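You operate a simulated robot arm through the tools that you are given. There is no shell and no other tool.

You are at the controls of a simulated two-armed robot. One attempt, no reset.

## Task
Pick up the small carton that says "lamps" from the top of the check bench with one hand, pass it to the other hand and put it on the lower board of the tray table. Set down upright: small carton.
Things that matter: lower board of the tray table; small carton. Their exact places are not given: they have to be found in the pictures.

It is judged by the outcome, as a careful person would: the job done as asked, and still so three seconds after it is handed in. It fails if anything else is knocked over, pushed out of place, dropped, spilled or broken.

## Robot
Two 7-joint arms with two-finger parallel grippers on one trunk, on a base that moves. Base frame: it is fixed to the floor where the robot stands at the start and does not move with it; the origin is under the middle of the robot, x ahead of it, y to its left, z up; the surface under the hand at the start is at about z = 860. Units: mm, rad, N and s.
The left shoulder is at the start at [20, 170, 1203], the right one opposite. With the tool pointing down near the work surface each hand reaches from about 180 to 660 mm from the robot's upright axis, wherever it stands, measured 20 degrees to its own side. Places, roughly: lower board of the tray table [3300, -600, 400]. Payload 3.8 kg a hand.
The TCP of each hand is the grasp point between the finger pads, 30 mm short of the fingertips. In the tool frame z runs along the fingers and y along their closing line. The gripper opens to 110 mm. The fingers are 20 mm wide and 10 mm thick; the gripper's body (48 by 112 mm) begins 55 mm behind the TCP.
Orientation is that of the tool frame in the base frame, as a unit quaternion [x, y, z, w]. With the fingers straight down and closing along the base's y, the tool's x points along the base's -x, its y along +y and its z along -z.

## Interface
- The arms move only by the tool servo_tool. It takes "left_series", "right_series" or both (then of equal length, played together; a hand with none holds still); each is one flat list of numbers, 6 for each row, row after row: the shift along the tool's x, y, z in mm, then the turn, a rotation vector about the tool's x, y, z in rad. In form: [tx, ty, tz, rx, ry, rz, tx, ty, tz, rx, ry, rz, ...]. A call has 1 to 20 rows; each row shifts and turns the commanded pose from where the row before left it, along the tool's axes as they then stand. "left_claw" and "right_claw" are, for a hand that has rows, the gripper command, from -1 (shut) to 1 (fully open), values between in proportion, set as the call begins (left out, the last holds). Each row takes 0.2 s and may step no farther than 50 mm and 0.15 rad from the row before; otherwise, or with a gripper value out of range, the whole call is refused. Where a pose cannot be reached the arm comes as near as it can. A force on the tool above 40 N (or 10 N above the force at the start of the call, whichever is more), or a blocked arm, ends the call early, and 0.2 s more pass. Each finger travels about 72 mm/s and halts on what it meets, pressing with about 22 N; the grip force reading is that of the motor and also rises with nothing between the fingers. The clock runs only during rows and for 0.2 s after the last one: add rows that do not move to give the fingers time. It gives the time, the measured TCP pose, the force on the tool (base axes), the opening and the grip force at its end, in the units of the frame above (readings bear some noise), with the torque about the TCP (base axes, N m) and any sound that the robot's microphone picked up, and new pictures: "show" is both (left out), scene, wrist or none (wrist: the cameras of the hands that moved).
- Cameras (640 x 400 px; columns grow to the right, rows downward): "scene" is now at [110.7, -9.2, 1365.7]; the picture's right is [-0.04, -1.00, 0.00], its down [-0.52, 0.02, -0.85] and it looks along [0.85, -0.03, -0.52] (base axes); focal length 259 px, centre (320, 200). "left" rides on the left gripper at [72, -17, -103] in its tool frame; the picture's right is [0.23, 0.97, 0.00], its down [-0.76, 0.18, -0.62] and it looks along [-0.61, 0.14, 0.78] (tool axes); focal length 222 px, centre (320, 200). "right" rides on the right gripper at [72, 17, -103] in its tool frame; the picture's right is [-0.23, 0.97, 0.00], its down [-0.76, -0.18, -0.62] and it looks along [-0.61, -0.14, 0.78] (tool axes); focal length 222 px, centre (320, 200).
- slide_trunk(by): moves the trunk up (or, below 0, down) by that many mm; the arms and the scene camera ride with it, the base frame stays. It gives what a move gives, with no picture.
- steer(legs): drives the robot by 1 to 6 legs, each [ahead, turn to the left] in mm and rad, along the robot's own axes; the way and the turn of a leg run together, so that a leg with both is an arc; at most 1500 mm and 3.142 rad a leg. The arms and the cameras ride along, it lands a little off, and it stops where it bumps. It gives what a move gives, and a new picture of the scene camera.
- head_to(pan, tilt): turns the head with the scene camera to pan (to the left, within 1.396 rad either way) and tilt (down, from -0.506 to 1.204), counted from straight ahead of the robot. It gives what a move gives, and a new picture of the scene camera.
- locate(camera, pixels): for up to 12 pixels [column, row] of the newest picture of that camera ("zoom" is the newest enlarged one), the place [x, y, z] in the base frame of the surface seen there, good to about 2 mm, but the place of the scene camera against the robot may be out by one fixed shift of up to 12 mm in any direction. The clock stands still meanwhile.
- close_up(camera, box): a new picture of the part [left, top, right, bottom] of that camera's present view, enlarged. The clock stands still meanwhile.
- job_done(): hands the job in; it is judged then, once.

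Unless the task says otherwise, let go and move clear before handing in.

The tools are called after "Request:" as name(argument=value, ...) on one line, values as JSON. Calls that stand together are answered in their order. servo_tool: Moves the arms, as the interface text tells. Its arguments: {"type":"object","properties":{"left_series":{"type":"array","items":{"type":"number"}},"left_claw":{"type":"number"},"right_series":{"type":"array","items":{"type":"number"}},"right_claw":{"type":"number"},"show":{"type":"string","enum":["both","scene","wrist","none"]}},"required":[]} The other tools are called the same way: slide_trunk (by) moves the trunk up or down; steer (legs) drives the base; head_to (pan, tilt) turns the head that bears the scene camera; locate (camera, pixels) gives the place of the surface under pixels of a picture; close_up (camera, box) takes an enlarged picture of a part of a camera's view; job_done () hands the job in.

At the start:

```text
time: 0.0
left_position: [487.5, 137.1, 1168.0]
left_orientation: [-0.001, 1.0, 0.001, 0.0]
left_contact_force: [-0.3, 0.0, 0.3]
left_torque: [-0.01, 0.03, -0.01]
left_gripper_width: 110.1
left_finger_force: 0.0
right_position: [472.6, -249.2, 1086.2]
right_orientation: [0.001, 1.0, 0.0, 0.0]
right_contact_force: [-0.2, -0.4, -0.1]
right_torque: [0.01, 0.02, 0.02]
right_gripper_width: 110.1
right_finger_force: 0.1
trunk travel left (down, up): [-300.0, 270.0]
robot x, y, heading: [-1.3, 2.5, -0.001]
head pan, tilt (commanded): [-0.038, 0.55]
```

scene: 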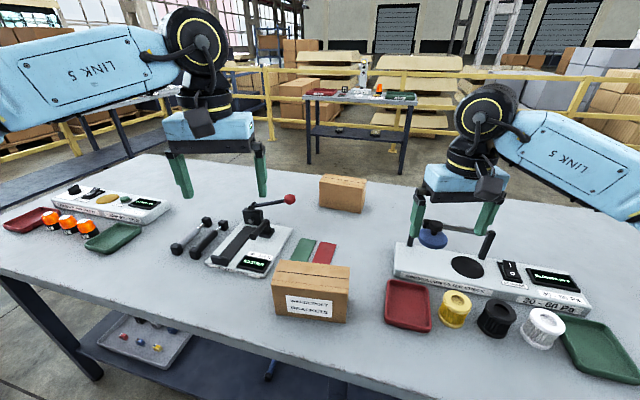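
right: 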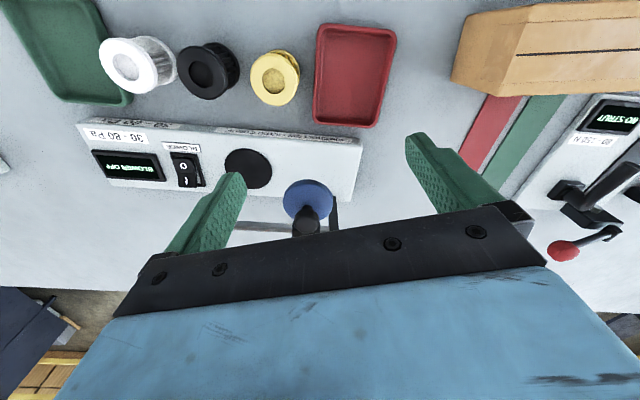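
left: 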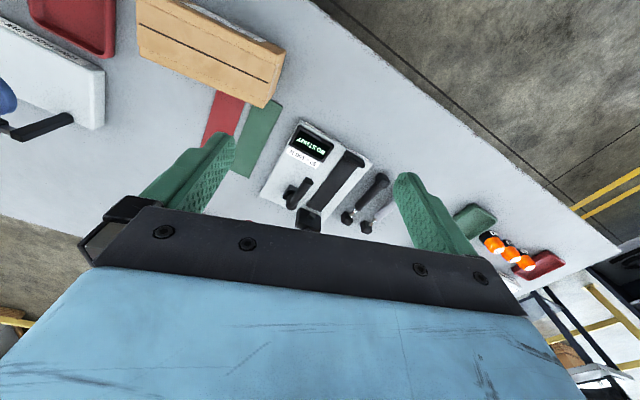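

The scene picture shows two cartons on the bench: one at about (311,290) with a label that looks like "brackets", and a smaller one at about (342,193). I'll zoom in on both to read them.

Request:
close_up(camera="scene", box=[260, 160, 400, 330])

Request:
locate(camera="scene", pixels=[[320, 178], [366, 181], [319, 205], [361, 212], [342, 180], [272, 282], [348, 292], [283, 262], [350, 266], [360, 75], [340, 130], [380, 135]])

```text
2.35 times, centred on (330, 245) of scene
```

zoom: 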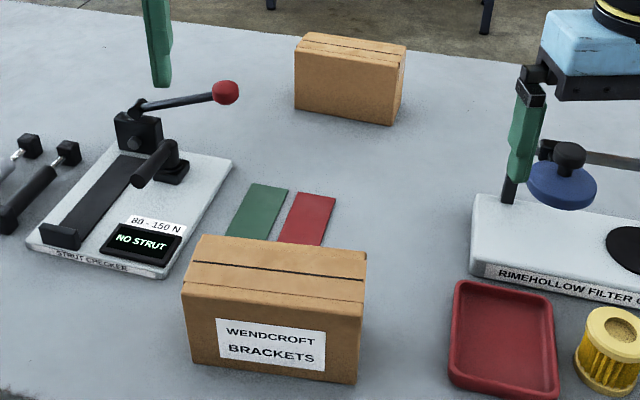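

```text
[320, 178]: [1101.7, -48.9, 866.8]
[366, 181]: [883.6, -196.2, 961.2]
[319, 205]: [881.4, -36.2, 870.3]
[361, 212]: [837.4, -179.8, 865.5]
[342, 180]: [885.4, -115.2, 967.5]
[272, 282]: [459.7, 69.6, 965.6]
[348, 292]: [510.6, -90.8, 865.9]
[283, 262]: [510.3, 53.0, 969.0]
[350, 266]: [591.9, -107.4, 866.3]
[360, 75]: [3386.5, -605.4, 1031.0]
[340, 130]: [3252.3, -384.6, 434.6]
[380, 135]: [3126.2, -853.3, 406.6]
```

The near carton at (311,290) reads "WENDCROFT BRACKETS"; the far one at (342,193) shows no label on this side. I'll look around for other cartons and the layout of the bench and tray table.

Request:
close_up(camera="scene", box=[280, 60, 440, 200])

Request:
head_to(pan=0.8, tilt=0.5)

```text
2.86 times, centred on (360, 130) of scene
```

zoom: 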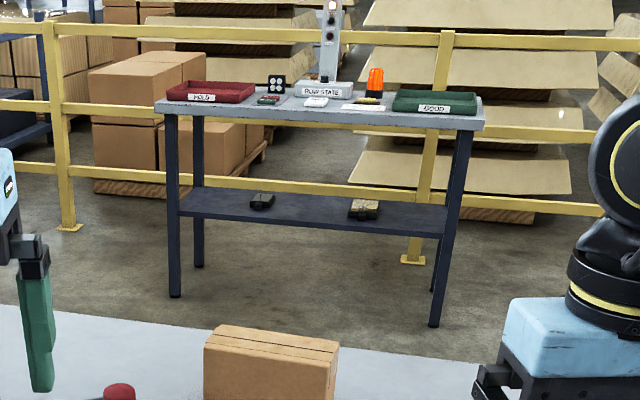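

```text
time: 1.2
left_position: [487.0, 137.3, 1168.0]
left_orientation: [0.0, 1.0, 0.0, 0.0]
left_contact_force: [0.3, -0.1, 0.7]
left_torque: [0.0, -0.01, -0.01]
left_gripper_width: 109.8
left_finger_force: 0.1
right_position: [473.1, -247.6, 1086.1]
right_orientation: [0.0, 1.0, 0.0, 0.0]
right_contact_force: [0.5, -0.3, 0.1]
right_torque: [0.01, -0.01, 0.0]
right_gripper_width: 110.2
right_finger_force: 0.1
trunk travel left (down, up): [-300.0, 270.0]
robot x, y, heading: [-0.7, -0.5, 0.0]
head pan, tilt (commanded): [0.799, 0.499]
```

scene: 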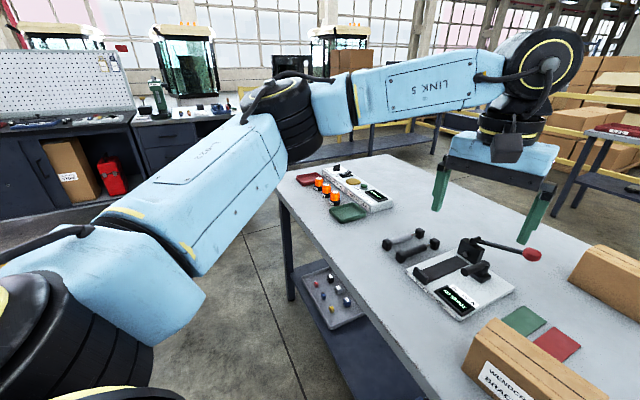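

To the left there's open floor beyond the bench's left end and a wall cabinet; no other carton on the bench top on this side. Now I'll look to the right.

Request:
head_to(pan=-0.8, tilt=0.5)

```text
time: 2.8
left_position: [486.9, 137.4, 1168.4]
left_orientation: [-0.001, 1.0, 0.0, 0.001]
left_contact_force: [-0.2, -0.5, -0.1]
left_torque: [-0.01, 0.03, 0.0]
left_gripper_width: 109.7
left_finger_force: 0.1
right_position: [472.6, -249.0, 1086.0]
right_orientation: [0.0, 1.0, 0.0, 0.0]
right_contact_force: [0.4, 0.4, 0.0]
right_torque: [0.0, 0.0, -0.01]
right_gripper_width: 109.8
right_finger_force: 0.0
trunk travel left (down, up): [-300.0, 270.0]
robot x, y, heading: [1.5, 1.2, 0.001]
head pan, tilt (commanded): [-0.799, 0.499]
```

scene: 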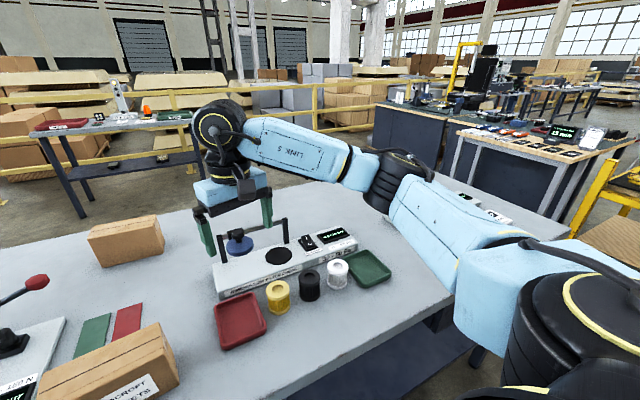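

No other carton on the right end. I'll measure the bench outline to plan a drive round it.

Request:
locate(camera="scene", pixels=[[455, 292], [330, 380], [80, 228], [190, 205], [345, 190], [395, 235], [540, 330], [480, 352], [575, 240], [30, 190], [210, 160], [175, 135]])

Request:
head_to(pan=0.35, tilt=0.6)

```text
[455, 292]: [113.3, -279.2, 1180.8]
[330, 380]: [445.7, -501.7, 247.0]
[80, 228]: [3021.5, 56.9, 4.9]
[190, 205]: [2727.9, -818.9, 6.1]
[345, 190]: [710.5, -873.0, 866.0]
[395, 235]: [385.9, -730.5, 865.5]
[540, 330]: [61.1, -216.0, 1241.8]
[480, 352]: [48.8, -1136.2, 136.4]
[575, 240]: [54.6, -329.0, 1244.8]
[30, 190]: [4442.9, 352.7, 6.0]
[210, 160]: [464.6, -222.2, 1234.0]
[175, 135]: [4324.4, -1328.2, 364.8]
```

```text
time: 4.2
left_position: [486.6, 136.8, 1168.7]
left_orientation: [-0.001, 1.0, 0.0, 0.0]
left_contact_force: [0.0, 0.5, 0.3]
left_torque: [-0.01, -0.02, 0.02]
left_gripper_width: 109.9
left_finger_force: 0.1
right_position: [472.9, -248.5, 1086.0]
right_orientation: [0.001, 1.0, 0.0, 0.0]
right_contact_force: [-0.2, -0.2, -0.2]
right_torque: [-0.01, 0.0, 0.01]
right_gripper_width: 110.0
right_finger_force: 0.0
trunk travel left (down, up): [-300.0, 270.0]
robot x, y, heading: [-3.3, 1.3, -0.0]
head pan, tilt (commanded): [0.351, 0.6]
```

scene: 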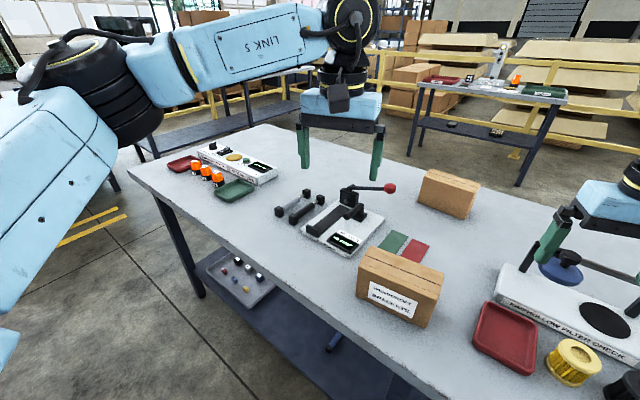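

Request:
locate(camera="scene", pixels=[[131, 170], [265, 127], [400, 372], [420, 205], [290, 95], [140, 145], [230, 330], [480, 210], [520, 225], [60, 250], [412, 155], [517, 185]])

```text
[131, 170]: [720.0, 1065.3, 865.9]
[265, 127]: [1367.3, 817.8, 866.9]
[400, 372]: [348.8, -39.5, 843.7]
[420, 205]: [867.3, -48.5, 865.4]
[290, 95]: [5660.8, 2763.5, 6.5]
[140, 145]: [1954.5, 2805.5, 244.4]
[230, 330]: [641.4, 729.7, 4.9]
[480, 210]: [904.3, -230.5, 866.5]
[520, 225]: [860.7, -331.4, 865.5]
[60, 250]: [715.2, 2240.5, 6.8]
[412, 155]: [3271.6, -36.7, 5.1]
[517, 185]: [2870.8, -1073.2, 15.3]
```

The bench is turned relative to me (front edge runs from about (349,-40) to (720,1065)), and the far carton sits near its far edge, beyond reach from here. I'll check the sides for clearance before driving round to the far side.

Request:
head_to(pan=1.39, tilt=0.45)

Request:
head_to(pan=-1.39, tilt=0.45)

```text
time: 5.5
left_position: [486.4, 137.1, 1168.6]
left_orientation: [-0.001, 1.0, 0.0, 0.001]
left_contact_force: [0.3, 0.1, -0.2]
left_torque: [-0.04, -0.01, 0.0]
left_gripper_width: 109.9
left_finger_force: 0.0
right_position: [472.6, -249.1, 1085.7]
right_orientation: [0.001, 1.0, 0.0, -0.001]
right_contact_force: [-0.5, 0.2, -0.1]
right_torque: [0.02, -0.01, 0.02]
right_gripper_width: 109.5
right_finger_force: 0.0
trunk travel left (down, up): [-300.0, 270.0]
robot x, y, heading: [0.4, -1.0, -0.003]
head pan, tilt (commanded): [1.389, 0.45]
```

scene: 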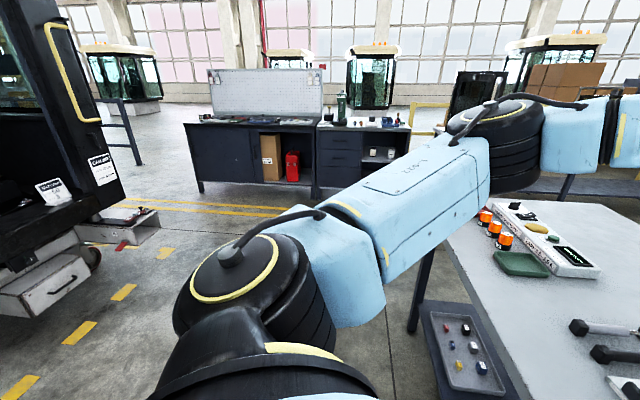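

```text
time: 7.9
left_position: [487.3, 136.9, 1169.2]
left_orientation: [-0.001, 1.0, 0.0, 0.0]
left_contact_force: [-0.1, -0.3, 0.5]
left_torque: [0.02, -0.02, 0.0]
left_gripper_width: 109.9
left_finger_force: 0.1
right_position: [472.3, -250.1, 1085.4]
right_orientation: [0.001, 1.0, 0.0, 0.0]
right_contact_force: [0.5, -0.5, 0.1]
right_torque: [-0.01, -0.03, 0.02]
right_gripper_width: 110.1
right_finger_force: 0.0
trunk travel left (down, up): [-300.0, 270.0]
robot x, y, heading: [0.6, -1.4, 0.001]
head pan, tilt (commanded): [-1.389, 0.45]
```

scene: 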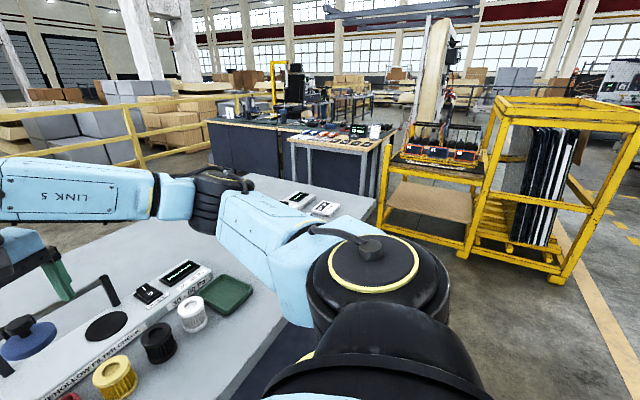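

The right side has a yellow rack and tables close by; the left looks more open apart from a large dark machine at the left rear. I'll measure clearances on both sides.

Request:
locate(camera="scene", pixels=[[375, 225], [470, 262], [370, 205], [345, 195], [240, 175], [560, 285], [300, 180], [250, 175]])

Request:
head_to(pan=1.39, tilt=0.45)

```text
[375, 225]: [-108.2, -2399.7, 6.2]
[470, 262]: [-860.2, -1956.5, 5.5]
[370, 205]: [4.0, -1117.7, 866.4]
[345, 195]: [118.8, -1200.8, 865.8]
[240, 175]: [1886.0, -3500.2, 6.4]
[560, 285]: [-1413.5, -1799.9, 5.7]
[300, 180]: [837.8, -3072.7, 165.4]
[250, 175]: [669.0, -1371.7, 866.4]
```

```text
time: 10.4
left_position: [486.3, 136.7, 1169.1]
left_orientation: [-0.001, 1.0, 0.0, -0.001]
left_contact_force: [0.2, -0.6, -0.3]
left_torque: [-0.02, 0.03, 0.01]
left_gripper_width: 110.1
left_finger_force: 0.1
right_position: [471.9, -248.0, 1085.6]
right_orientation: [0.0, 1.0, 0.001, 0.0]
right_contact_force: [-0.4, -0.5, 0.7]
right_torque: [0.0, 0.0, 0.01]
right_gripper_width: 109.9
right_finger_force: 0.1
trunk travel left (down, up): [-300.0, 270.0]
robot x, y, heading: [0.5, 0.2, 0.004]
head pan, tilt (commanded): [1.389, 0.45]
```

scene: 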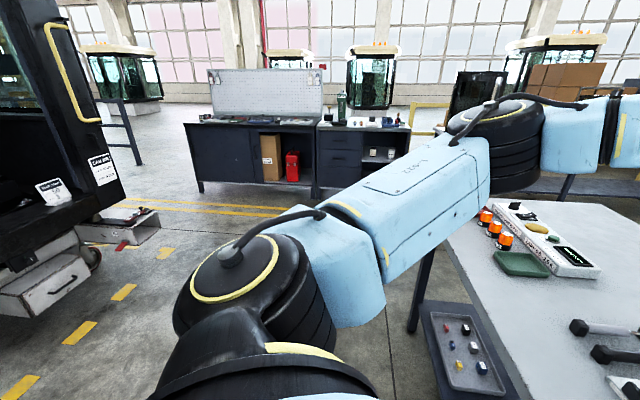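

Request:
locate(camera="scene", pixels=[[100, 265], [40, 310], [150, 235], [200, 190], [315, 195], [411, 325], [445, 195], [470, 205], [160, 215], [400, 190], [25, 270], [560, 195]])

```text
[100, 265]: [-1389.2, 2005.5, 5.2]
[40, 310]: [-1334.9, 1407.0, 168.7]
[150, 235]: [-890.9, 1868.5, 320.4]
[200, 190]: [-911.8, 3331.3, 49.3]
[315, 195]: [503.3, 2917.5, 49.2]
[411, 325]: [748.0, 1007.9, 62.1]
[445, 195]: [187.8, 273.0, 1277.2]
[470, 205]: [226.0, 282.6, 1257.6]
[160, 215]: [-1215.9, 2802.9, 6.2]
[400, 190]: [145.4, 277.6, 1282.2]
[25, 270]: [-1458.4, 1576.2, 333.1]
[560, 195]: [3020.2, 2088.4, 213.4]
```

The left way is open (cabinet at y≈2900, machine at x<-890), while the right gap is narrower. I'll lift the trunk for clearance over the bench items, back off, then drive round the left end.

Request:
slide_trunk(by=80)

Request:
head_to(pan=0.0, tilt=0.5)

Request:
steer(legs=[[-300, 0], [0, 1.247]])

```text
time: 11.6
left_position: [487.2, 137.9, 1247.9]
left_orientation: [-0.001, 1.0, 0.0, 0.0]
left_contact_force: [-0.8, 1.1, 0.1]
left_torque: [-0.01, -0.01, 0.02]
left_gripper_width: 110.4
left_finger_force: 0.0
right_position: [472.1, -249.8, 1165.5]
right_orientation: [-0.001, 1.0, 0.0, -0.001]
right_contact_force: [-0.1, 0.9, -0.3]
right_torque: [-0.02, 0.01, 0.0]
right_gripper_width: 109.9
right_finger_force: 0.0
trunk travel left (down, up): [-380.0, 190.0]
robot x, y, heading: [0.5, -0.2, -0.001]
head pan, tilt (commanded): [1.389, 0.45]
```

```text
time: 13.1
left_position: [487.4, 137.0, 1248.7]
left_orientation: [0.0, 1.0, 0.0, 0.0]
left_contact_force: [0.2, -0.2, 0.8]
left_torque: [0.01, 0.04, 0.02]
left_gripper_width: 110.1
left_finger_force: 0.2
right_position: [473.3, -248.5, 1166.1]
right_orientation: [0.0, 1.0, 0.0, 0.0]
right_contact_force: [-0.5, -0.6, 0.6]
right_torque: [-0.02, 0.0, 0.03]
right_gripper_width: 110.0
right_finger_force: 0.1
trunk travel left (down, up): [-380.0, 190.0]
robot x, y, heading: [-2.4, 1.0, -0.002]
head pan, tilt (commanded): [0.0, 0.499]
```

scene: 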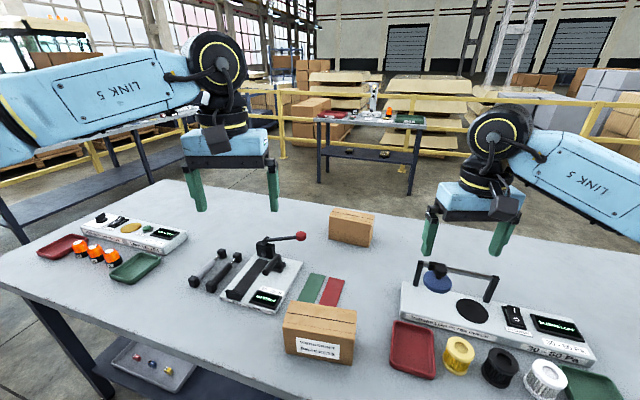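

```text
time: 18.3
left_position: [-281.0, 504.9, 1247.8]
left_orientation: [-0.586, 0.81, -0.001, 0.0]
left_contact_force: [-0.9, 0.8, 1.6]
left_torque: [0.01, -0.02, 0.0]
left_gripper_width: 110.1
left_finger_force: 0.1
right_position: [81.5, 371.7, 1166.2]
right_orientation: [-0.586, 0.81, -0.001, 0.0]
right_contact_force: [-0.2, 0.3, -0.1]
right_torque: [-0.01, 0.01, 0.01]
right_gripper_width: 110.0
right_finger_force: 0.0
trunk travel left (down, up): [-380.0, 190.0]
robot x, y, heading: [-306.1, -2.1, 1.255]
head pan, tilt (commanded): [0.0, 0.499]
```

scene: 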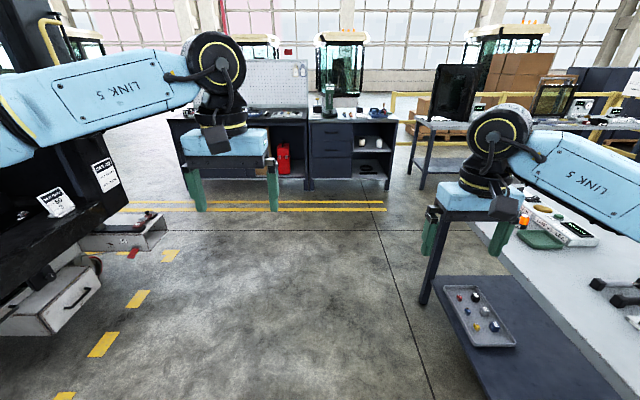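

I'm now facing along the bench with a clear floor ahead; the machine on the left stays about 1 m off my path. Driving along past the bench's left end and turning in.

Request:
steer(legs=[[1400, 0], [450, 0], [0, -1.571]])

```text
time: 31.2
left_position: [767.3, 1697.4, 1247.6]
left_orientation: [0.159, 0.987, 0.001, 0.0]
left_contact_force: [-0.5, 0.2, 0.1]
left_torque: [-0.02, 0.01, 0.03]
left_gripper_width: 110.0
left_finger_force: 0.0
right_position: [632.0, 1335.8, 1166.1]
right_orientation: [0.16, 0.987, 0.001, 0.0]
right_contact_force: [0.1, 0.7, -0.7]
right_torque: [0.03, -0.02, 0.04]
right_gripper_width: 110.0
right_finger_force: 0.0
trunk travel left (down, up): [-380.0, 190.0]
robot x, y, heading: [260.2, 1722.6, -0.323]
head pan, tilt (commanded): [0.0, 0.499]
```

scene: 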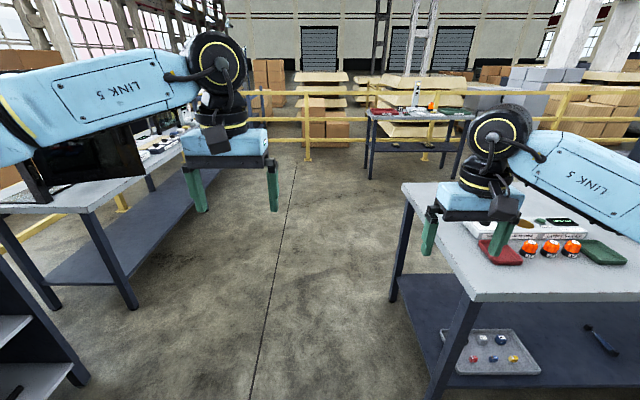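

A table stands close on the left (leg near (130,305)) and the bench end is on the right (corner near (405,185)). I'll measure the gap before going ahead.

Request:
locate(camera="scene", pixels=[[132, 305], [85, 375], [50, 305], [182, 140], [405, 187], [470, 300], [190, 165], [125, 205], [392, 300], [375, 145], [305, 155], [60, 205]])

```text
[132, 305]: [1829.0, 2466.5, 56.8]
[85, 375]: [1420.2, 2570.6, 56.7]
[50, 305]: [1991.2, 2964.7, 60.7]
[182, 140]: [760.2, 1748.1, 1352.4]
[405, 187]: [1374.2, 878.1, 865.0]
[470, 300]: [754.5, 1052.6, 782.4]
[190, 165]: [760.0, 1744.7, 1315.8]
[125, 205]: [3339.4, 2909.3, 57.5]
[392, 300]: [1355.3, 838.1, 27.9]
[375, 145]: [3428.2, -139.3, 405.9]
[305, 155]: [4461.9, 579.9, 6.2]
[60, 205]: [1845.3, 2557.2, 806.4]
```

The gap is wide enough (table leg about 1.2 m to the left, bench end about 0.45 m to the right of my axis). I'll drive ahead past the bench and turn right into the aisle.

Request:
steer(legs=[[1100, 0], [950, 0], [0, -1.571]])

```text
time: 45.2
left_position: [2164.7, 566.8, 1249.7]
left_orientation: [0.815, 0.58, 0.0, 0.0]
left_contact_force: [-0.1, -0.5, 0.1]
left_torque: [0.01, 0.03, 0.05]
left_gripper_width: 110.0
left_finger_force: 0.1
right_position: [1805.4, 706.4, 1166.2]
right_orientation: [0.815, 0.58, -0.001, 0.001]
right_contact_force: [-0.9, 0.6, -0.8]
right_torque: [0.0, 0.01, -0.03]
right_gripper_width: 109.8
right_finger_force: 0.1
trunk travel left (down, up): [-380.0, 190.0]
robot x, y, heading: [2194.7, 1072.0, -1.902]
head pan, tilt (commanded): [0.0, 0.499]
```

scene: 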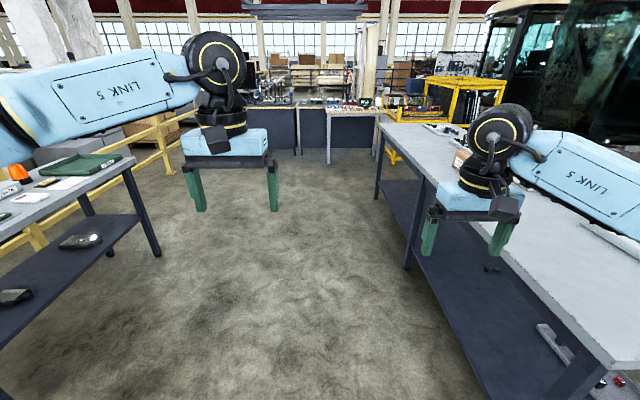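

I'm in the aisle with the bench on the right (carton edge near (460,158)) and the tray table on the left. I'll drive on toward the carton and look right at its label.

Request:
steer(legs=[[1450, 0]])

Request:
head_to(pan=-1.39, tilt=0.5)

```text
time: 52.5
left_position: [1704.4, -812.7, 1249.7]
left_orientation: [0.811, 0.585, -0.001, 0.001]
left_contact_force: [-1.0, -0.1, 0.2]
left_torque: [0.02, 0.01, 0.0]
left_gripper_width: 110.2
left_finger_force: 0.1
right_position: [1342.7, -678.3, 1165.7]
right_orientation: [0.811, 0.585, 0.001, 0.0]
right_contact_force: [-0.3, -0.1, -0.3]
right_torque: [-0.05, -0.05, -0.01]
right_gripper_width: 110.3
right_finger_force: 0.2
trunk travel left (down, up): [-380.0, 190.0]
robot x, y, heading: [1729.2, -310.2, -1.89]
head pan, tilt (commanded): [0.0, 0.499]
```

scene: 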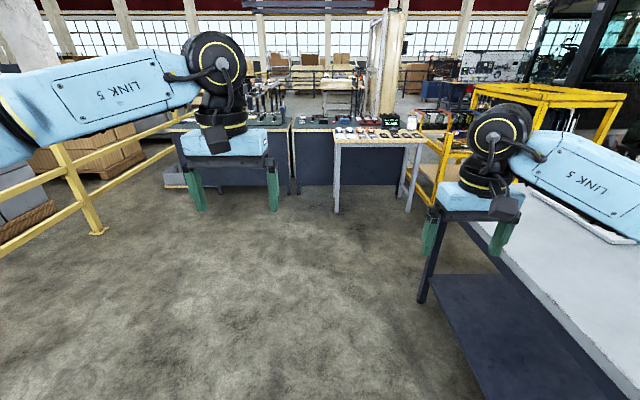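

```text
time: 54.0
left_position: [1704.9, -812.6, 1248.7]
left_orientation: [0.81, 0.586, 0.0, 0.0]
left_contact_force: [0.0, 0.8, -0.3]
left_torque: [-0.04, -0.04, -0.01]
left_gripper_width: 109.9
left_finger_force: 0.0
right_position: [1342.7, -677.7, 1166.4]
right_orientation: [0.811, 0.585, 0.0, 0.0]
right_contact_force: [0.5, 0.3, -0.2]
right_torque: [-0.04, -0.02, -0.02]
right_gripper_width: 110.0
right_finger_force: 0.1
trunk travel left (down, up): [-380.0, 190.0]
robot x, y, heading: [1731.6, -305.1, -1.89]
head pan, tilt (commanded): [-1.389, 0.499]
```

scene: 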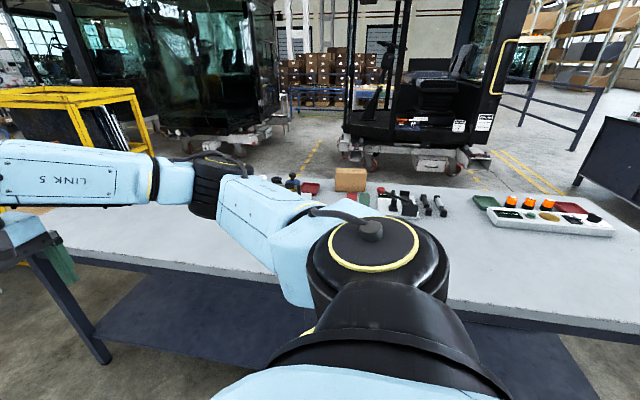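

The right arm hides the carton from here; only the brackets carton at (350,180) shows. I'll turn to face the bench and centre the head.

Request:
steer(legs=[[0, -1.571]])

Request:
head_to(pan=0.0, tilt=0.6)

```text
time: 58.2
left_position: [1222.4, -288.1, 1248.9]
left_orientation: [0.988, -0.156, 0.0, -0.001]
left_contact_force: [0.7, -0.2, -0.6]
left_torque: [0.02, 0.0, -0.03]
left_gripper_width: 109.9
left_finger_force: 0.2
right_position: [1354.0, 74.5, 1166.2]
right_orientation: [0.988, -0.156, 0.0, 0.001]
right_contact_force: [-0.4, -0.1, 0.5]
right_torque: [-0.03, 0.01, -0.01]
right_gripper_width: 109.7
right_finger_force: 0.0
trunk travel left (down, up): [-380.0, 190.0]
robot x, y, heading: [1726.8, -305.0, 2.826]
head pan, tilt (commanded): [-1.389, 0.499]
```

scene: 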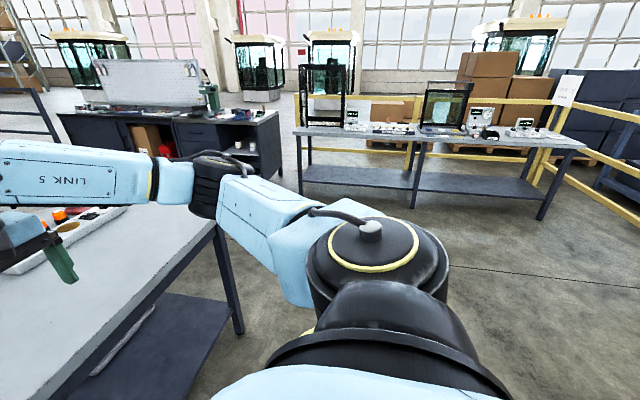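

```text
time: 59.8
left_position: [1222.3, -287.0, 1248.5]
left_orientation: [0.988, -0.156, 0.0, 0.0]
left_contact_force: [0.2, 0.4, 0.1]
left_torque: [0.0, 0.04, 0.03]
left_gripper_width: 110.3
left_finger_force: 0.0
right_position: [1354.3, 75.1, 1166.1]
right_orientation: [0.988, -0.155, 0.0, 0.001]
right_contact_force: [0.6, -0.8, 0.8]
right_torque: [0.02, 0.02, -0.02]
right_gripper_width: 110.2
right_finger_force: 0.0
trunk travel left (down, up): [-380.0, 190.0]
robot x, y, heading: [1730.5, -305.5, 2.826]
head pan, tilt (commanded): [0.0, 0.6]
```

scene: 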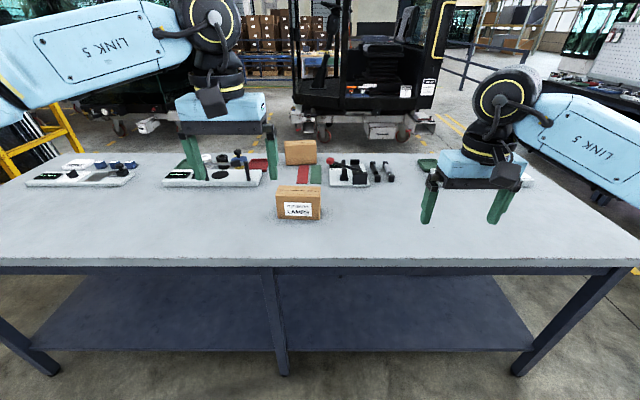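

The carton now faces me at about (299,205) with a label. I'll zoom in to read it and measure its corners.

Request:
close_up(camera="scene", box=[260, 135, 340, 235])

Request:
locate(camera="scene", pixels=[[277, 190], [318, 193], [278, 217], [320, 219], [297, 199], [282, 187], [320, 188], [297, 190], [298, 267], [240, 265], [360, 268], [100, 265]])

```text
4.00 times, centred on (300, 185) of scene
```

zoom: 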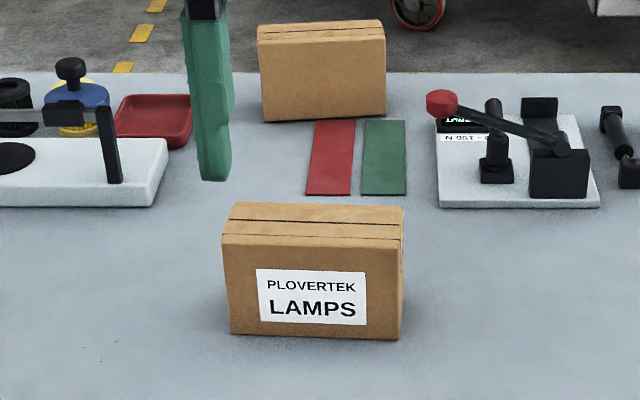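

```text
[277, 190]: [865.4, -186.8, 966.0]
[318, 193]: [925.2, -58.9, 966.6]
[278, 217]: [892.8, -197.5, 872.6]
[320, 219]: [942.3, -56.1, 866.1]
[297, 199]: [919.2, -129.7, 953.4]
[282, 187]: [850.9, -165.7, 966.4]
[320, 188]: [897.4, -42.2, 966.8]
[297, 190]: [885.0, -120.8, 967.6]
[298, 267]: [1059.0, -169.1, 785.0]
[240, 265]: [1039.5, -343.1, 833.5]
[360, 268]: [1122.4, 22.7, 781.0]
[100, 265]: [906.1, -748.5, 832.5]
```

The label reads "PLOVERTEK LAMPS" — this is the right carton. I'll take its corners from the zoom picture before driving closer.

Request:
locate(camera="zoom", pixels=[[226, 250], [395, 254], [233, 328], [395, 334], [240, 206], [402, 212], [228, 238], [398, 243], [310, 300], [243, 290], [385, 290], [320, 225]])

```text
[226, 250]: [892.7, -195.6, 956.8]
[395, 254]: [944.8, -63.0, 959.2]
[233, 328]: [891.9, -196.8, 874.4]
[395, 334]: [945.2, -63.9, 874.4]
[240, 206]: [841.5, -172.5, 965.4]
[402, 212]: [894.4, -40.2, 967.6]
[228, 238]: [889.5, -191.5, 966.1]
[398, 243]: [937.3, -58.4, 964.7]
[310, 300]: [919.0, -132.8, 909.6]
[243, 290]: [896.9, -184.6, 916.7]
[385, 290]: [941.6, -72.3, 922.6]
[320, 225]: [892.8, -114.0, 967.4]
```

The carton is about 150 × 58 × 101 mm, centred near (891,-119), standing almost parallel to the bench edge. I'll move in to about 525 mm from it, lined up with its faces and with it slightly right of my axis.

Request:
steer(legs=[[0, 0.414], [365, 0], [0, -0.477]])

Request:
head_to(pan=0.0, tilt=0.8)

```text
time: 64.7
left_position: [855.2, -299.3, 1248.3]
left_orientation: [0.984, -0.18, 0.0, 0.0]
left_contact_force: [0.0, -0.3, 0.5]
left_torque: [-0.04, 0.02, 0.01]
left_gripper_width: 110.1
left_finger_force: 0.0
right_position: [1006.0, 56.4, 1166.0]
right_orientation: [0.984, -0.18, 0.0, 0.0]
right_contact_force: [0.5, -0.1, 0.2]
right_torque: [-0.01, 0.02, 0.01]
right_gripper_width: 110.1
right_finger_force: 0.0
trunk travel left (down, up): [-380.0, 190.0]
robot x, y, heading: [1359.5, -346.4, 2.78]
head pan, tilt (commanded): [0.0, 0.6]
```

scene: 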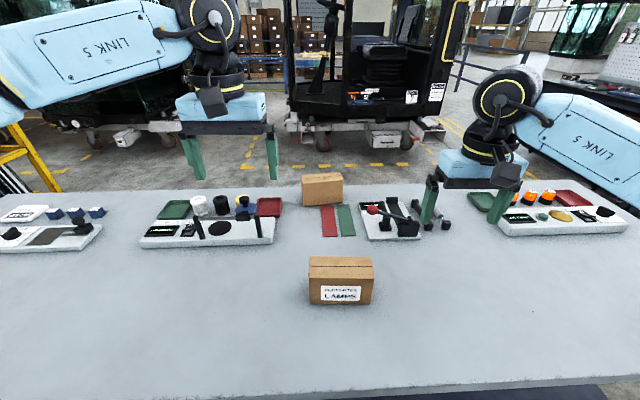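

```text
time: 65.4
left_position: [856.4, -298.9, 1248.5]
left_orientation: [0.984, -0.18, 0.0, 0.0]
left_contact_force: [0.0, 0.1, -0.1]
left_torque: [0.0, 0.04, 0.02]
left_gripper_width: 110.0
left_finger_force: 0.1
right_position: [1006.5, 55.3, 1167.4]
right_orientation: [0.984, -0.181, 0.0, 0.0]
right_contact_force: [0.2, -0.3, -0.3]
right_torque: [0.01, 0.01, 0.01]
right_gripper_width: 110.1
right_finger_force: 0.0
trunk travel left (down, up): [-380.0, 190.0]
robot x, y, heading: [1357.1, -344.2, 2.775]
head pan, tilt (commanded): [0.0, 0.799]
```

scene: 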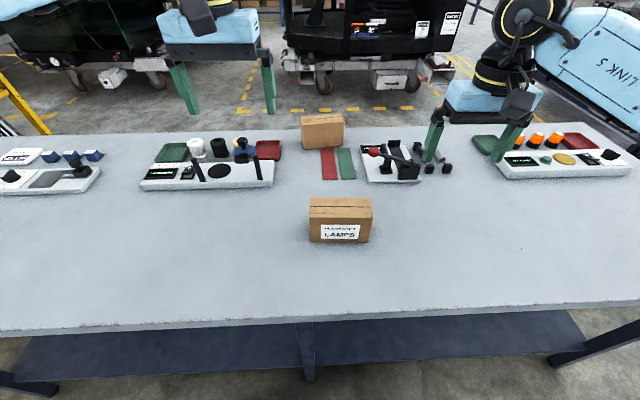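

The LAMPS carton is now straight ahead at (340,220). I'll zoom and measure it more closely.

Request:
close_up(camera="scene", box=[290, 185, 390, 255])

```text
5.71 times, centred on (340, 220) of scene
```

zoom: 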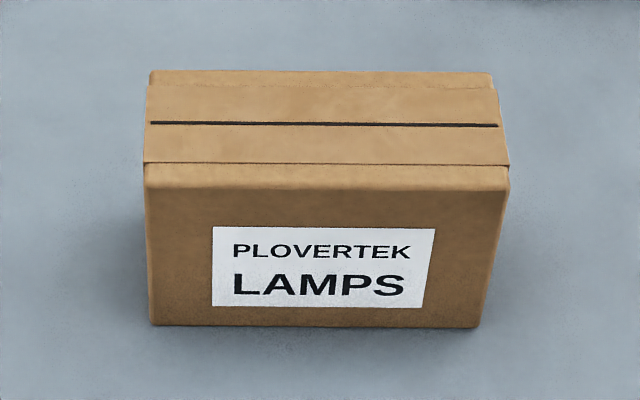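

Request:
locate(camera="zoom", pixels=[[148, 200], [505, 200], [150, 180], [503, 182], [153, 74], [490, 76], [155, 320], [475, 322], [324, 125], [324, 74], [324, 182], [324, 300]])

```text
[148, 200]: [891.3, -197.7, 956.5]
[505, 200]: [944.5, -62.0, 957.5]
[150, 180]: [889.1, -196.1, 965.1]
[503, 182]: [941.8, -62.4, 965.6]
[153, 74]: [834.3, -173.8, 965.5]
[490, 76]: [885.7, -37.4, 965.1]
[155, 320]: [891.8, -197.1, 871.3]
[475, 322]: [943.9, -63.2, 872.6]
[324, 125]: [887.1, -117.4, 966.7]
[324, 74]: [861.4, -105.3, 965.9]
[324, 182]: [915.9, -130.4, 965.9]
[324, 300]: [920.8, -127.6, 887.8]
```

The carton's centre reads (889,-118), top at z≈966, long axis at angle 1.197, thickness about 62 mm. I'll yaw the right hand by about 90° so its fingers close across the thin side, and shift the left hand outward a little.

Request:
servo_tool(right_series=[0, 0, 0, 0, 0, -0.1418, 0, 0, 0, 0, 0, -0.1418, 0, 0, 0, 0, 0, -0.1418, 0, 0, 0, 0, 0, -0.1418, 0, 0, 0, 0, 0, -0.1418, 0, 0, 0, 0, 0, -0.1418, 0, 0, 0, 0, 0, -0.1418, 0, 0, 0, 0, 0, -0.1418, 0, 0, 0, 0, 0, -0.1418, 0, 0, 0, 0, 0, -0.1418, 0, 0, 0, 0, 0, -0.1418], left_series=[0, 9, 0, 0, 0, 0, 0, 9, 0, 0, 0, 0, 0, 9, 0, 0, 0, 0, 0, 9, 0, 0, 0, 0, 0, 9, 0, 0, 0, 0, 0, 9, 0, 0, 0, 0, 0, 9, 0, 0, 0, 0, 0, 9, 0, 0, 0, 0, 0, 9, 0, 0, 0, 0, 0, 9, 0, 0, 0, 0, 0, 9, 0, 0, 0, 0], right_claw=1, left_claw=1, show="both")

```text
time: 67.8
left_position: [820.0, -393.0, 1247.7]
left_orientation: [0.984, -0.181, -0.002, 0.0]
left_contact_force: [1.2, 0.0, 1.0]
left_torque: [0.02, -0.02, -0.03]
left_gripper_width: 110.2
left_finger_force: 0.2
right_position: [1006.6, 56.1, 1166.7]
right_orientation: [0.985, 0.172, 0.001, 0.0]
right_contact_force: [0.3, -0.5, 0.0]
right_torque: [0.01, -0.01, 0.02]
right_gripper_width: 110.1
right_finger_force: 0.0
right hand out of reach, approached as far as the arm can: row 6, 7, 8, 9, 10, 11
trunk travel left (down, up): [-380.0, 190.0]
robot x, y, heading: [1357.4, -347.2, 2.781]
head pan, tilt (commanded): [0.0, 0.799]
```

scene: 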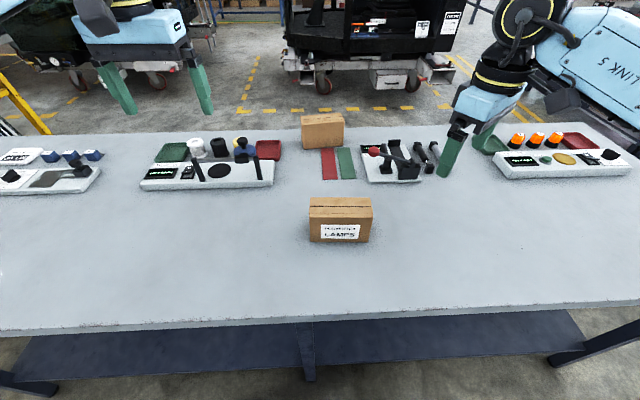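
right: 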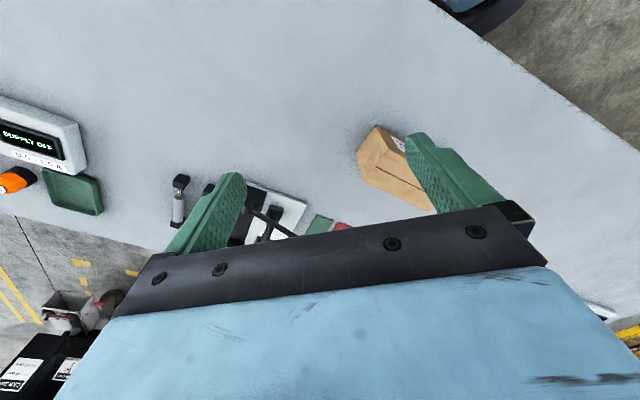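
left: 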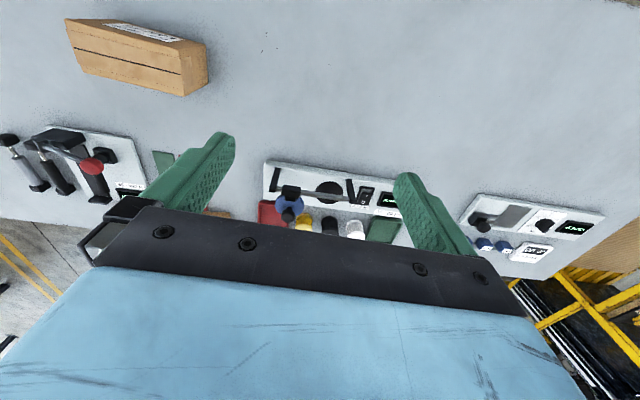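

The right wrist hit its limit after turning about 0.71 rad that way (the angle now reads 0.346). I'll turn it the other way, so that its x axis points to my left, which also closes across the thin side.

Request:
servo_tool(right_series=[0, 0, 0, 0, 0, 0.143, 0, 0, 0, 0, 0, 0.143, 0, 0, 0, 0, 0, 0.143, 0, 0, 0, 0, 0, 0.143, 0, 0, 0, 0, 0, 0.143, 0, 0, 0, 0, 0, 0.143, 0, 0, 0, 0, 0, 0.143, 0, 0, 0, 0, 0, 0.143, 0, 0, 0, 0, 0, 0.143, 0, 0, 0, 0, 0, 0.143, 0, 0, 0, 0, 0, 0.143, 0, 0, 0, 0, 0, 0.143, 0, 0, 0, 0, 0, 0.143, 0, 0, 0, 0, 0, 0.143, 0, 0, 0, 0, 0, 0.143, 0, 0, 0, 0, 0, 0.143], show="both")

```text
time: 71.2
left_position: [819.8, -392.5, 1248.6]
left_orientation: [0.984, -0.181, 0.0, 0.0]
left_contact_force: [0.3, 0.4, 0.4]
left_torque: [0.03, 0.0, -0.02]
left_gripper_width: 109.9
left_finger_force: 0.1
right_position: [1006.9, 54.1, 1164.8]
right_orientation: [-0.564, 0.826, 0.0, 0.0]
right_contact_force: [0.3, 0.1, -1.1]
right_torque: [-0.01, 0.02, 0.03]
right_gripper_width: 109.9
right_finger_force: 0.0
trunk travel left (down, up): [-380.0, 190.0]
robot x, y, heading: [1357.8, -350.6, 2.778]
head pan, tilt (commanded): [0.0, 0.799]
```

scene: 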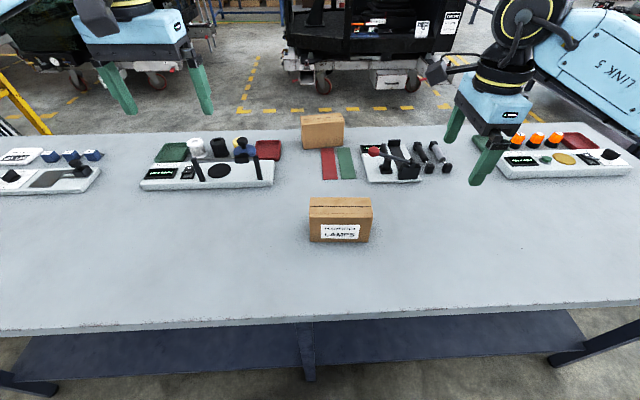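
right: 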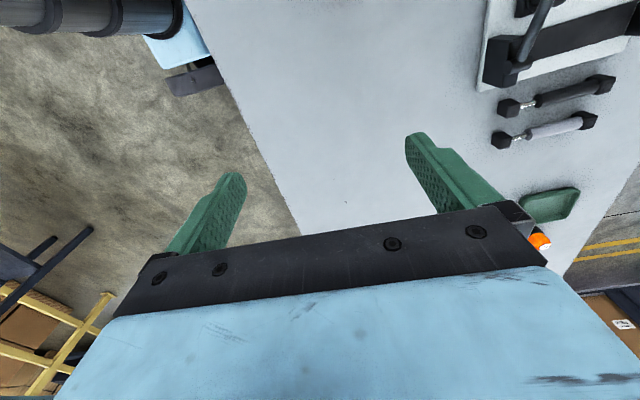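

The right hand now has its fingers aligned across the carton's thin side (x axis at -1.943 rad). I'll move it to hover over the carton's right part at z≈1060.

Request:
servo_tool(right_series=[35.7, 9.4, 0, 0, 0, 0, 35.7, 9.4, 10, 0, 0, 0, 35.7, 9.4, 30, 0, 0, 0, 35.7, 9.4, 30, 0, 0, 0, 35.7, 9.4, 35, 0, 0, 0, 0, 0, 0, 0, 0, 0], show="both")

```text
refused: row 5 steps farther than a row can; nothing moved
```

That row was a touch too long; I'll split the motion into smaller steps.

Request:
servo_tool(right_series=[30, 8, 0, 0, 0, 0, 30, 8, 15, 0, 0, 0, 30, 8, 20, 0, 0, 0, 30, 8, 25, 0, 0, 0, 30, 8, 25, 0, 0, 0, 28.6, 7, 20, 0, 0, 0, 0, 0, 0, 0, 0, 0], show="both")

```text
time: 72.8
left_position: [821.6, -391.0, 1248.8]
left_orientation: [0.983, -0.181, -0.001, -0.001]
left_contact_force: [0.2, 0.0, -0.2]
left_torque: [-0.01, 0.0, -0.04]
left_gripper_width: 110.2
left_finger_force: 0.0
right_position: [898.4, -92.1, 1059.4]
right_orientation: [-0.564, 0.826, 0.0, 0.0]
right_contact_force: [-0.1, 0.3, -0.5]
right_torque: [0.01, -0.02, 0.02]
right_gripper_width: 110.0
right_finger_force: 0.0
trunk travel left (down, up): [-380.0, 190.0]
robot x, y, heading: [1359.6, -344.3, 2.779]
head pan, tilt (commanded): [0.0, 0.799]
```

scene: 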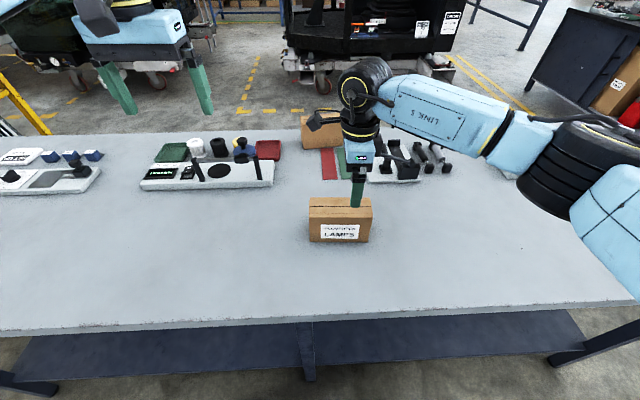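
right: 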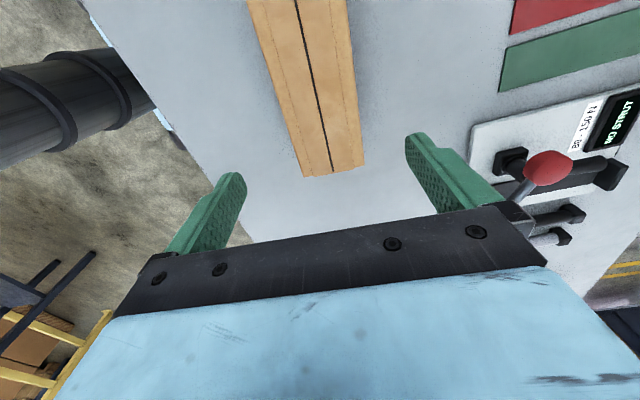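

The right camera shows the carton's top between the fingers, its near end at about (335,170). I'll locate its edges in the wrist camera, which has no scene-camera shift.

Request:
locate(camera="right", pixels=[[304, 173], [364, 165], [333, 168], [280, 90], [345, 90], [262, 30], [340, 30], [306, 30], [301, 160], [358, 150], [250, 3], [345, 3]])

```text
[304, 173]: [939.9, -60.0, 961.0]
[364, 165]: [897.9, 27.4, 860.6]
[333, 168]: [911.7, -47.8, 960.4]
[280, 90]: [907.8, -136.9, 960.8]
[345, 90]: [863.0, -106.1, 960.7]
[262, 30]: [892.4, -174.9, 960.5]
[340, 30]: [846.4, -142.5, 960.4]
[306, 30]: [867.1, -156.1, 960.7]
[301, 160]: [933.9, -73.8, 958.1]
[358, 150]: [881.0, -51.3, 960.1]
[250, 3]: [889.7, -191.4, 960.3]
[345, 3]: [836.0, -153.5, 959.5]
```

The wrist camera puts the carton's top at z≈960.5 and its centre near (887,-116), so the hand is centred across it to about 2 mm. I'll go straight down to z≈932 with the fingers open.

Request:
servo_tool(right_series=[0, 2, 22, 0, 0, 0, 0, 0, 22, 0, 0, 0, 0, 0, 22, 0, 0, 0, 0, 0, 22, 0, 0, 0, 0, 0, 20, 0, 0, 0, 0, 0, 19, 0, 0, 0, 0, 0, 0, 0, 0, 0], right_claw=1, show="both")

```text
time: 74.4
left_position: [819.7, -392.2, 1247.7]
left_orientation: [0.984, -0.181, 0.0, 0.0]
left_contact_force: [-0.1, 0.1, 0.1]
left_torque: [0.01, -0.01, 0.01]
left_gripper_width: 110.3
left_finger_force: 0.1
right_position: [895.1, -92.9, 933.5]
right_orientation: [-0.565, 0.825, 0.0, 0.001]
right_contact_force: [0.7, -0.1, -0.2]
right_torque: [0.02, 0.01, -0.02]
right_gripper_width: 110.0
right_finger_force: 0.1
trunk travel left (down, up): [-380.0, 190.0]
robot x, y, heading: [1361.7, -340.3, 2.774]
head pan, tilt (commanded): [0.0, 0.799]
```

scene: 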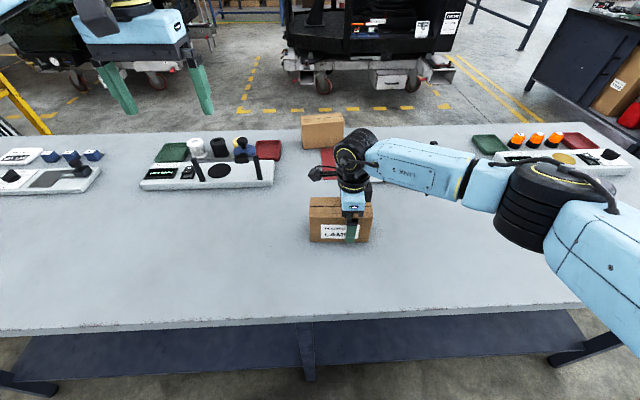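
right: 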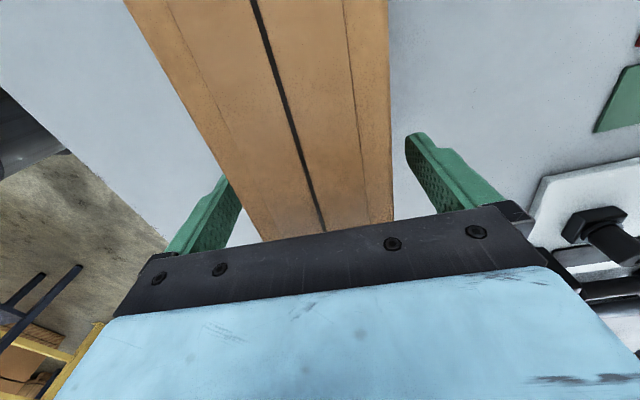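

The fingers straddle the carton evenly on both sides. I'll close the right gripper and give it time.

Request:
servo_tool(right_series=[0, 0, 0, 0, 0, 0, 0, 0, 0, 0, 0, 0, 0, 0, 0, 0, 0, 0, 0, 0, 0, 0, 0, 0, 0, 0, 0, 0, 0, 0], right_claw=-1, show="wrist")

```text
time: 75.6
left_position: [820.1, -392.4, 1246.7]
left_orientation: [0.984, -0.18, 0.0, 0.001]
left_contact_force: [-0.2, 0.0, -0.6]
left_torque: [0.03, 0.03, -0.02]
left_gripper_width: 109.8
left_finger_force: 0.2
right_position: [895.4, -93.2, 933.0]
right_orientation: [-0.564, 0.825, 0.0, 0.001]
right_contact_force: [-1.4, -0.5, 0.3]
right_torque: [-0.06, -0.06, -0.06]
right_gripper_width: 68.0
right_finger_force: 21.6
trunk travel left (down, up): [-380.0, 190.0]
robot x, y, heading: [1360.1, -346.5, 2.777]
head pan, tilt (commanded): [0.0, 0.799]
```

right: 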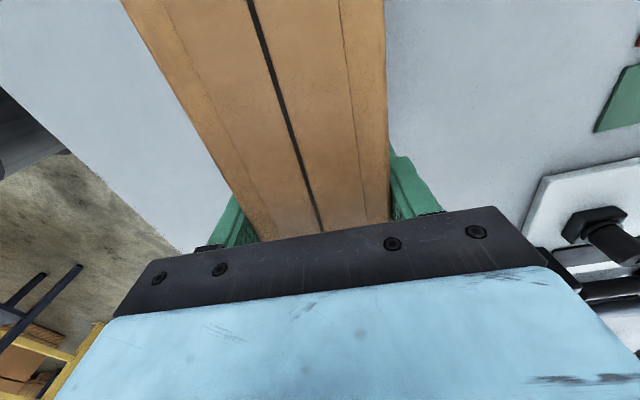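

The gripper stopped at 68 mm with 21.6 N, so the carton is held. I'll lift it straight up.

Request:
servo_tool(right_series=[0, 0, -10, 0, 0, 0, 0, 0, -20, 0, 0, 0, 0, 0, -25, 0, 0, 0, 0, 0, -30, 0, 0, 0, 0, 0, -30, 0, 0, 0, 0, 0, -30, 0, 0, 0, 0, 0, 0, 0, 0, 0], show="both")

```text
time: 77.2
left_position: [820.0, -392.9, 1248.3]
left_orientation: [0.983, -0.182, 0.0, 0.0]
left_contact_force: [0.1, 0.3, -0.5]
left_torque: [0.01, 0.0, -0.01]
left_gripper_width: 110.0
left_finger_force: 0.1
right_position: [893.4, -91.0, 1082.1]
right_orientation: [-0.565, 0.825, 0.0, 0.0]
right_contact_force: [-0.5, 0.1, -4.5]
right_torque: [0.08, -0.03, 0.0]
right_gripper_width: 67.8
right_finger_force: 22.2
trunk travel left (down, up): [-380.0, 190.0]
robot x, y, heading: [1358.6, -343.7, 2.78]
head pan, tilt (commanded): [0.0, 0.799]
```

scene: 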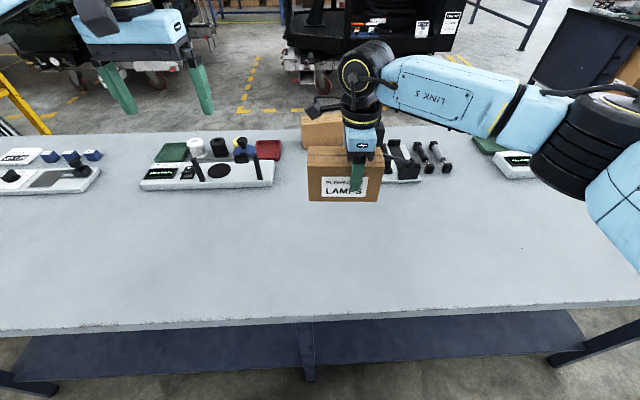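
right: 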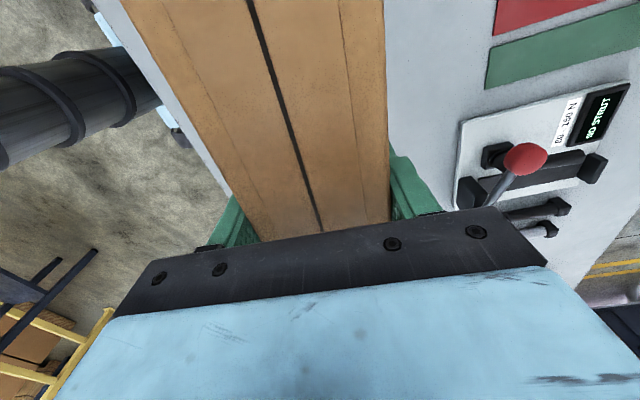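

The carton is up (about 4.5 N weight, grip 22 N). I'll back away from the bench before the hand-over.

Request:
steer(legs=[[-450, 0]])

```text
time: 79.8
left_position: [1222.0, -545.8, 1248.7]
left_orientation: [0.984, -0.18, 0.0, 0.0]
left_contact_force: [0.8, 0.0, -1.0]
left_torque: [-0.02, -0.02, 0.02]
left_gripper_width: 109.9
left_finger_force: 0.0
right_position: [1295.8, -244.2, 1081.7]
right_orientation: [-0.565, 0.825, 0.0, 0.0]
right_contact_force: [0.3, 0.1, -3.4]
right_torque: [0.06, 0.01, 0.0]
right_gripper_width: 67.8
right_finger_force: 22.2
trunk travel left (down, up): [-380.0, 190.0]
robot x, y, heading: [1763.5, -494.6, 2.775]
head pan, tilt (commanded): [0.0, 0.799]
```

scene: 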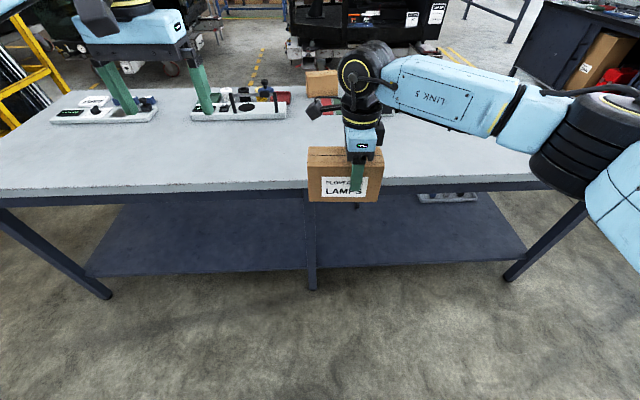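

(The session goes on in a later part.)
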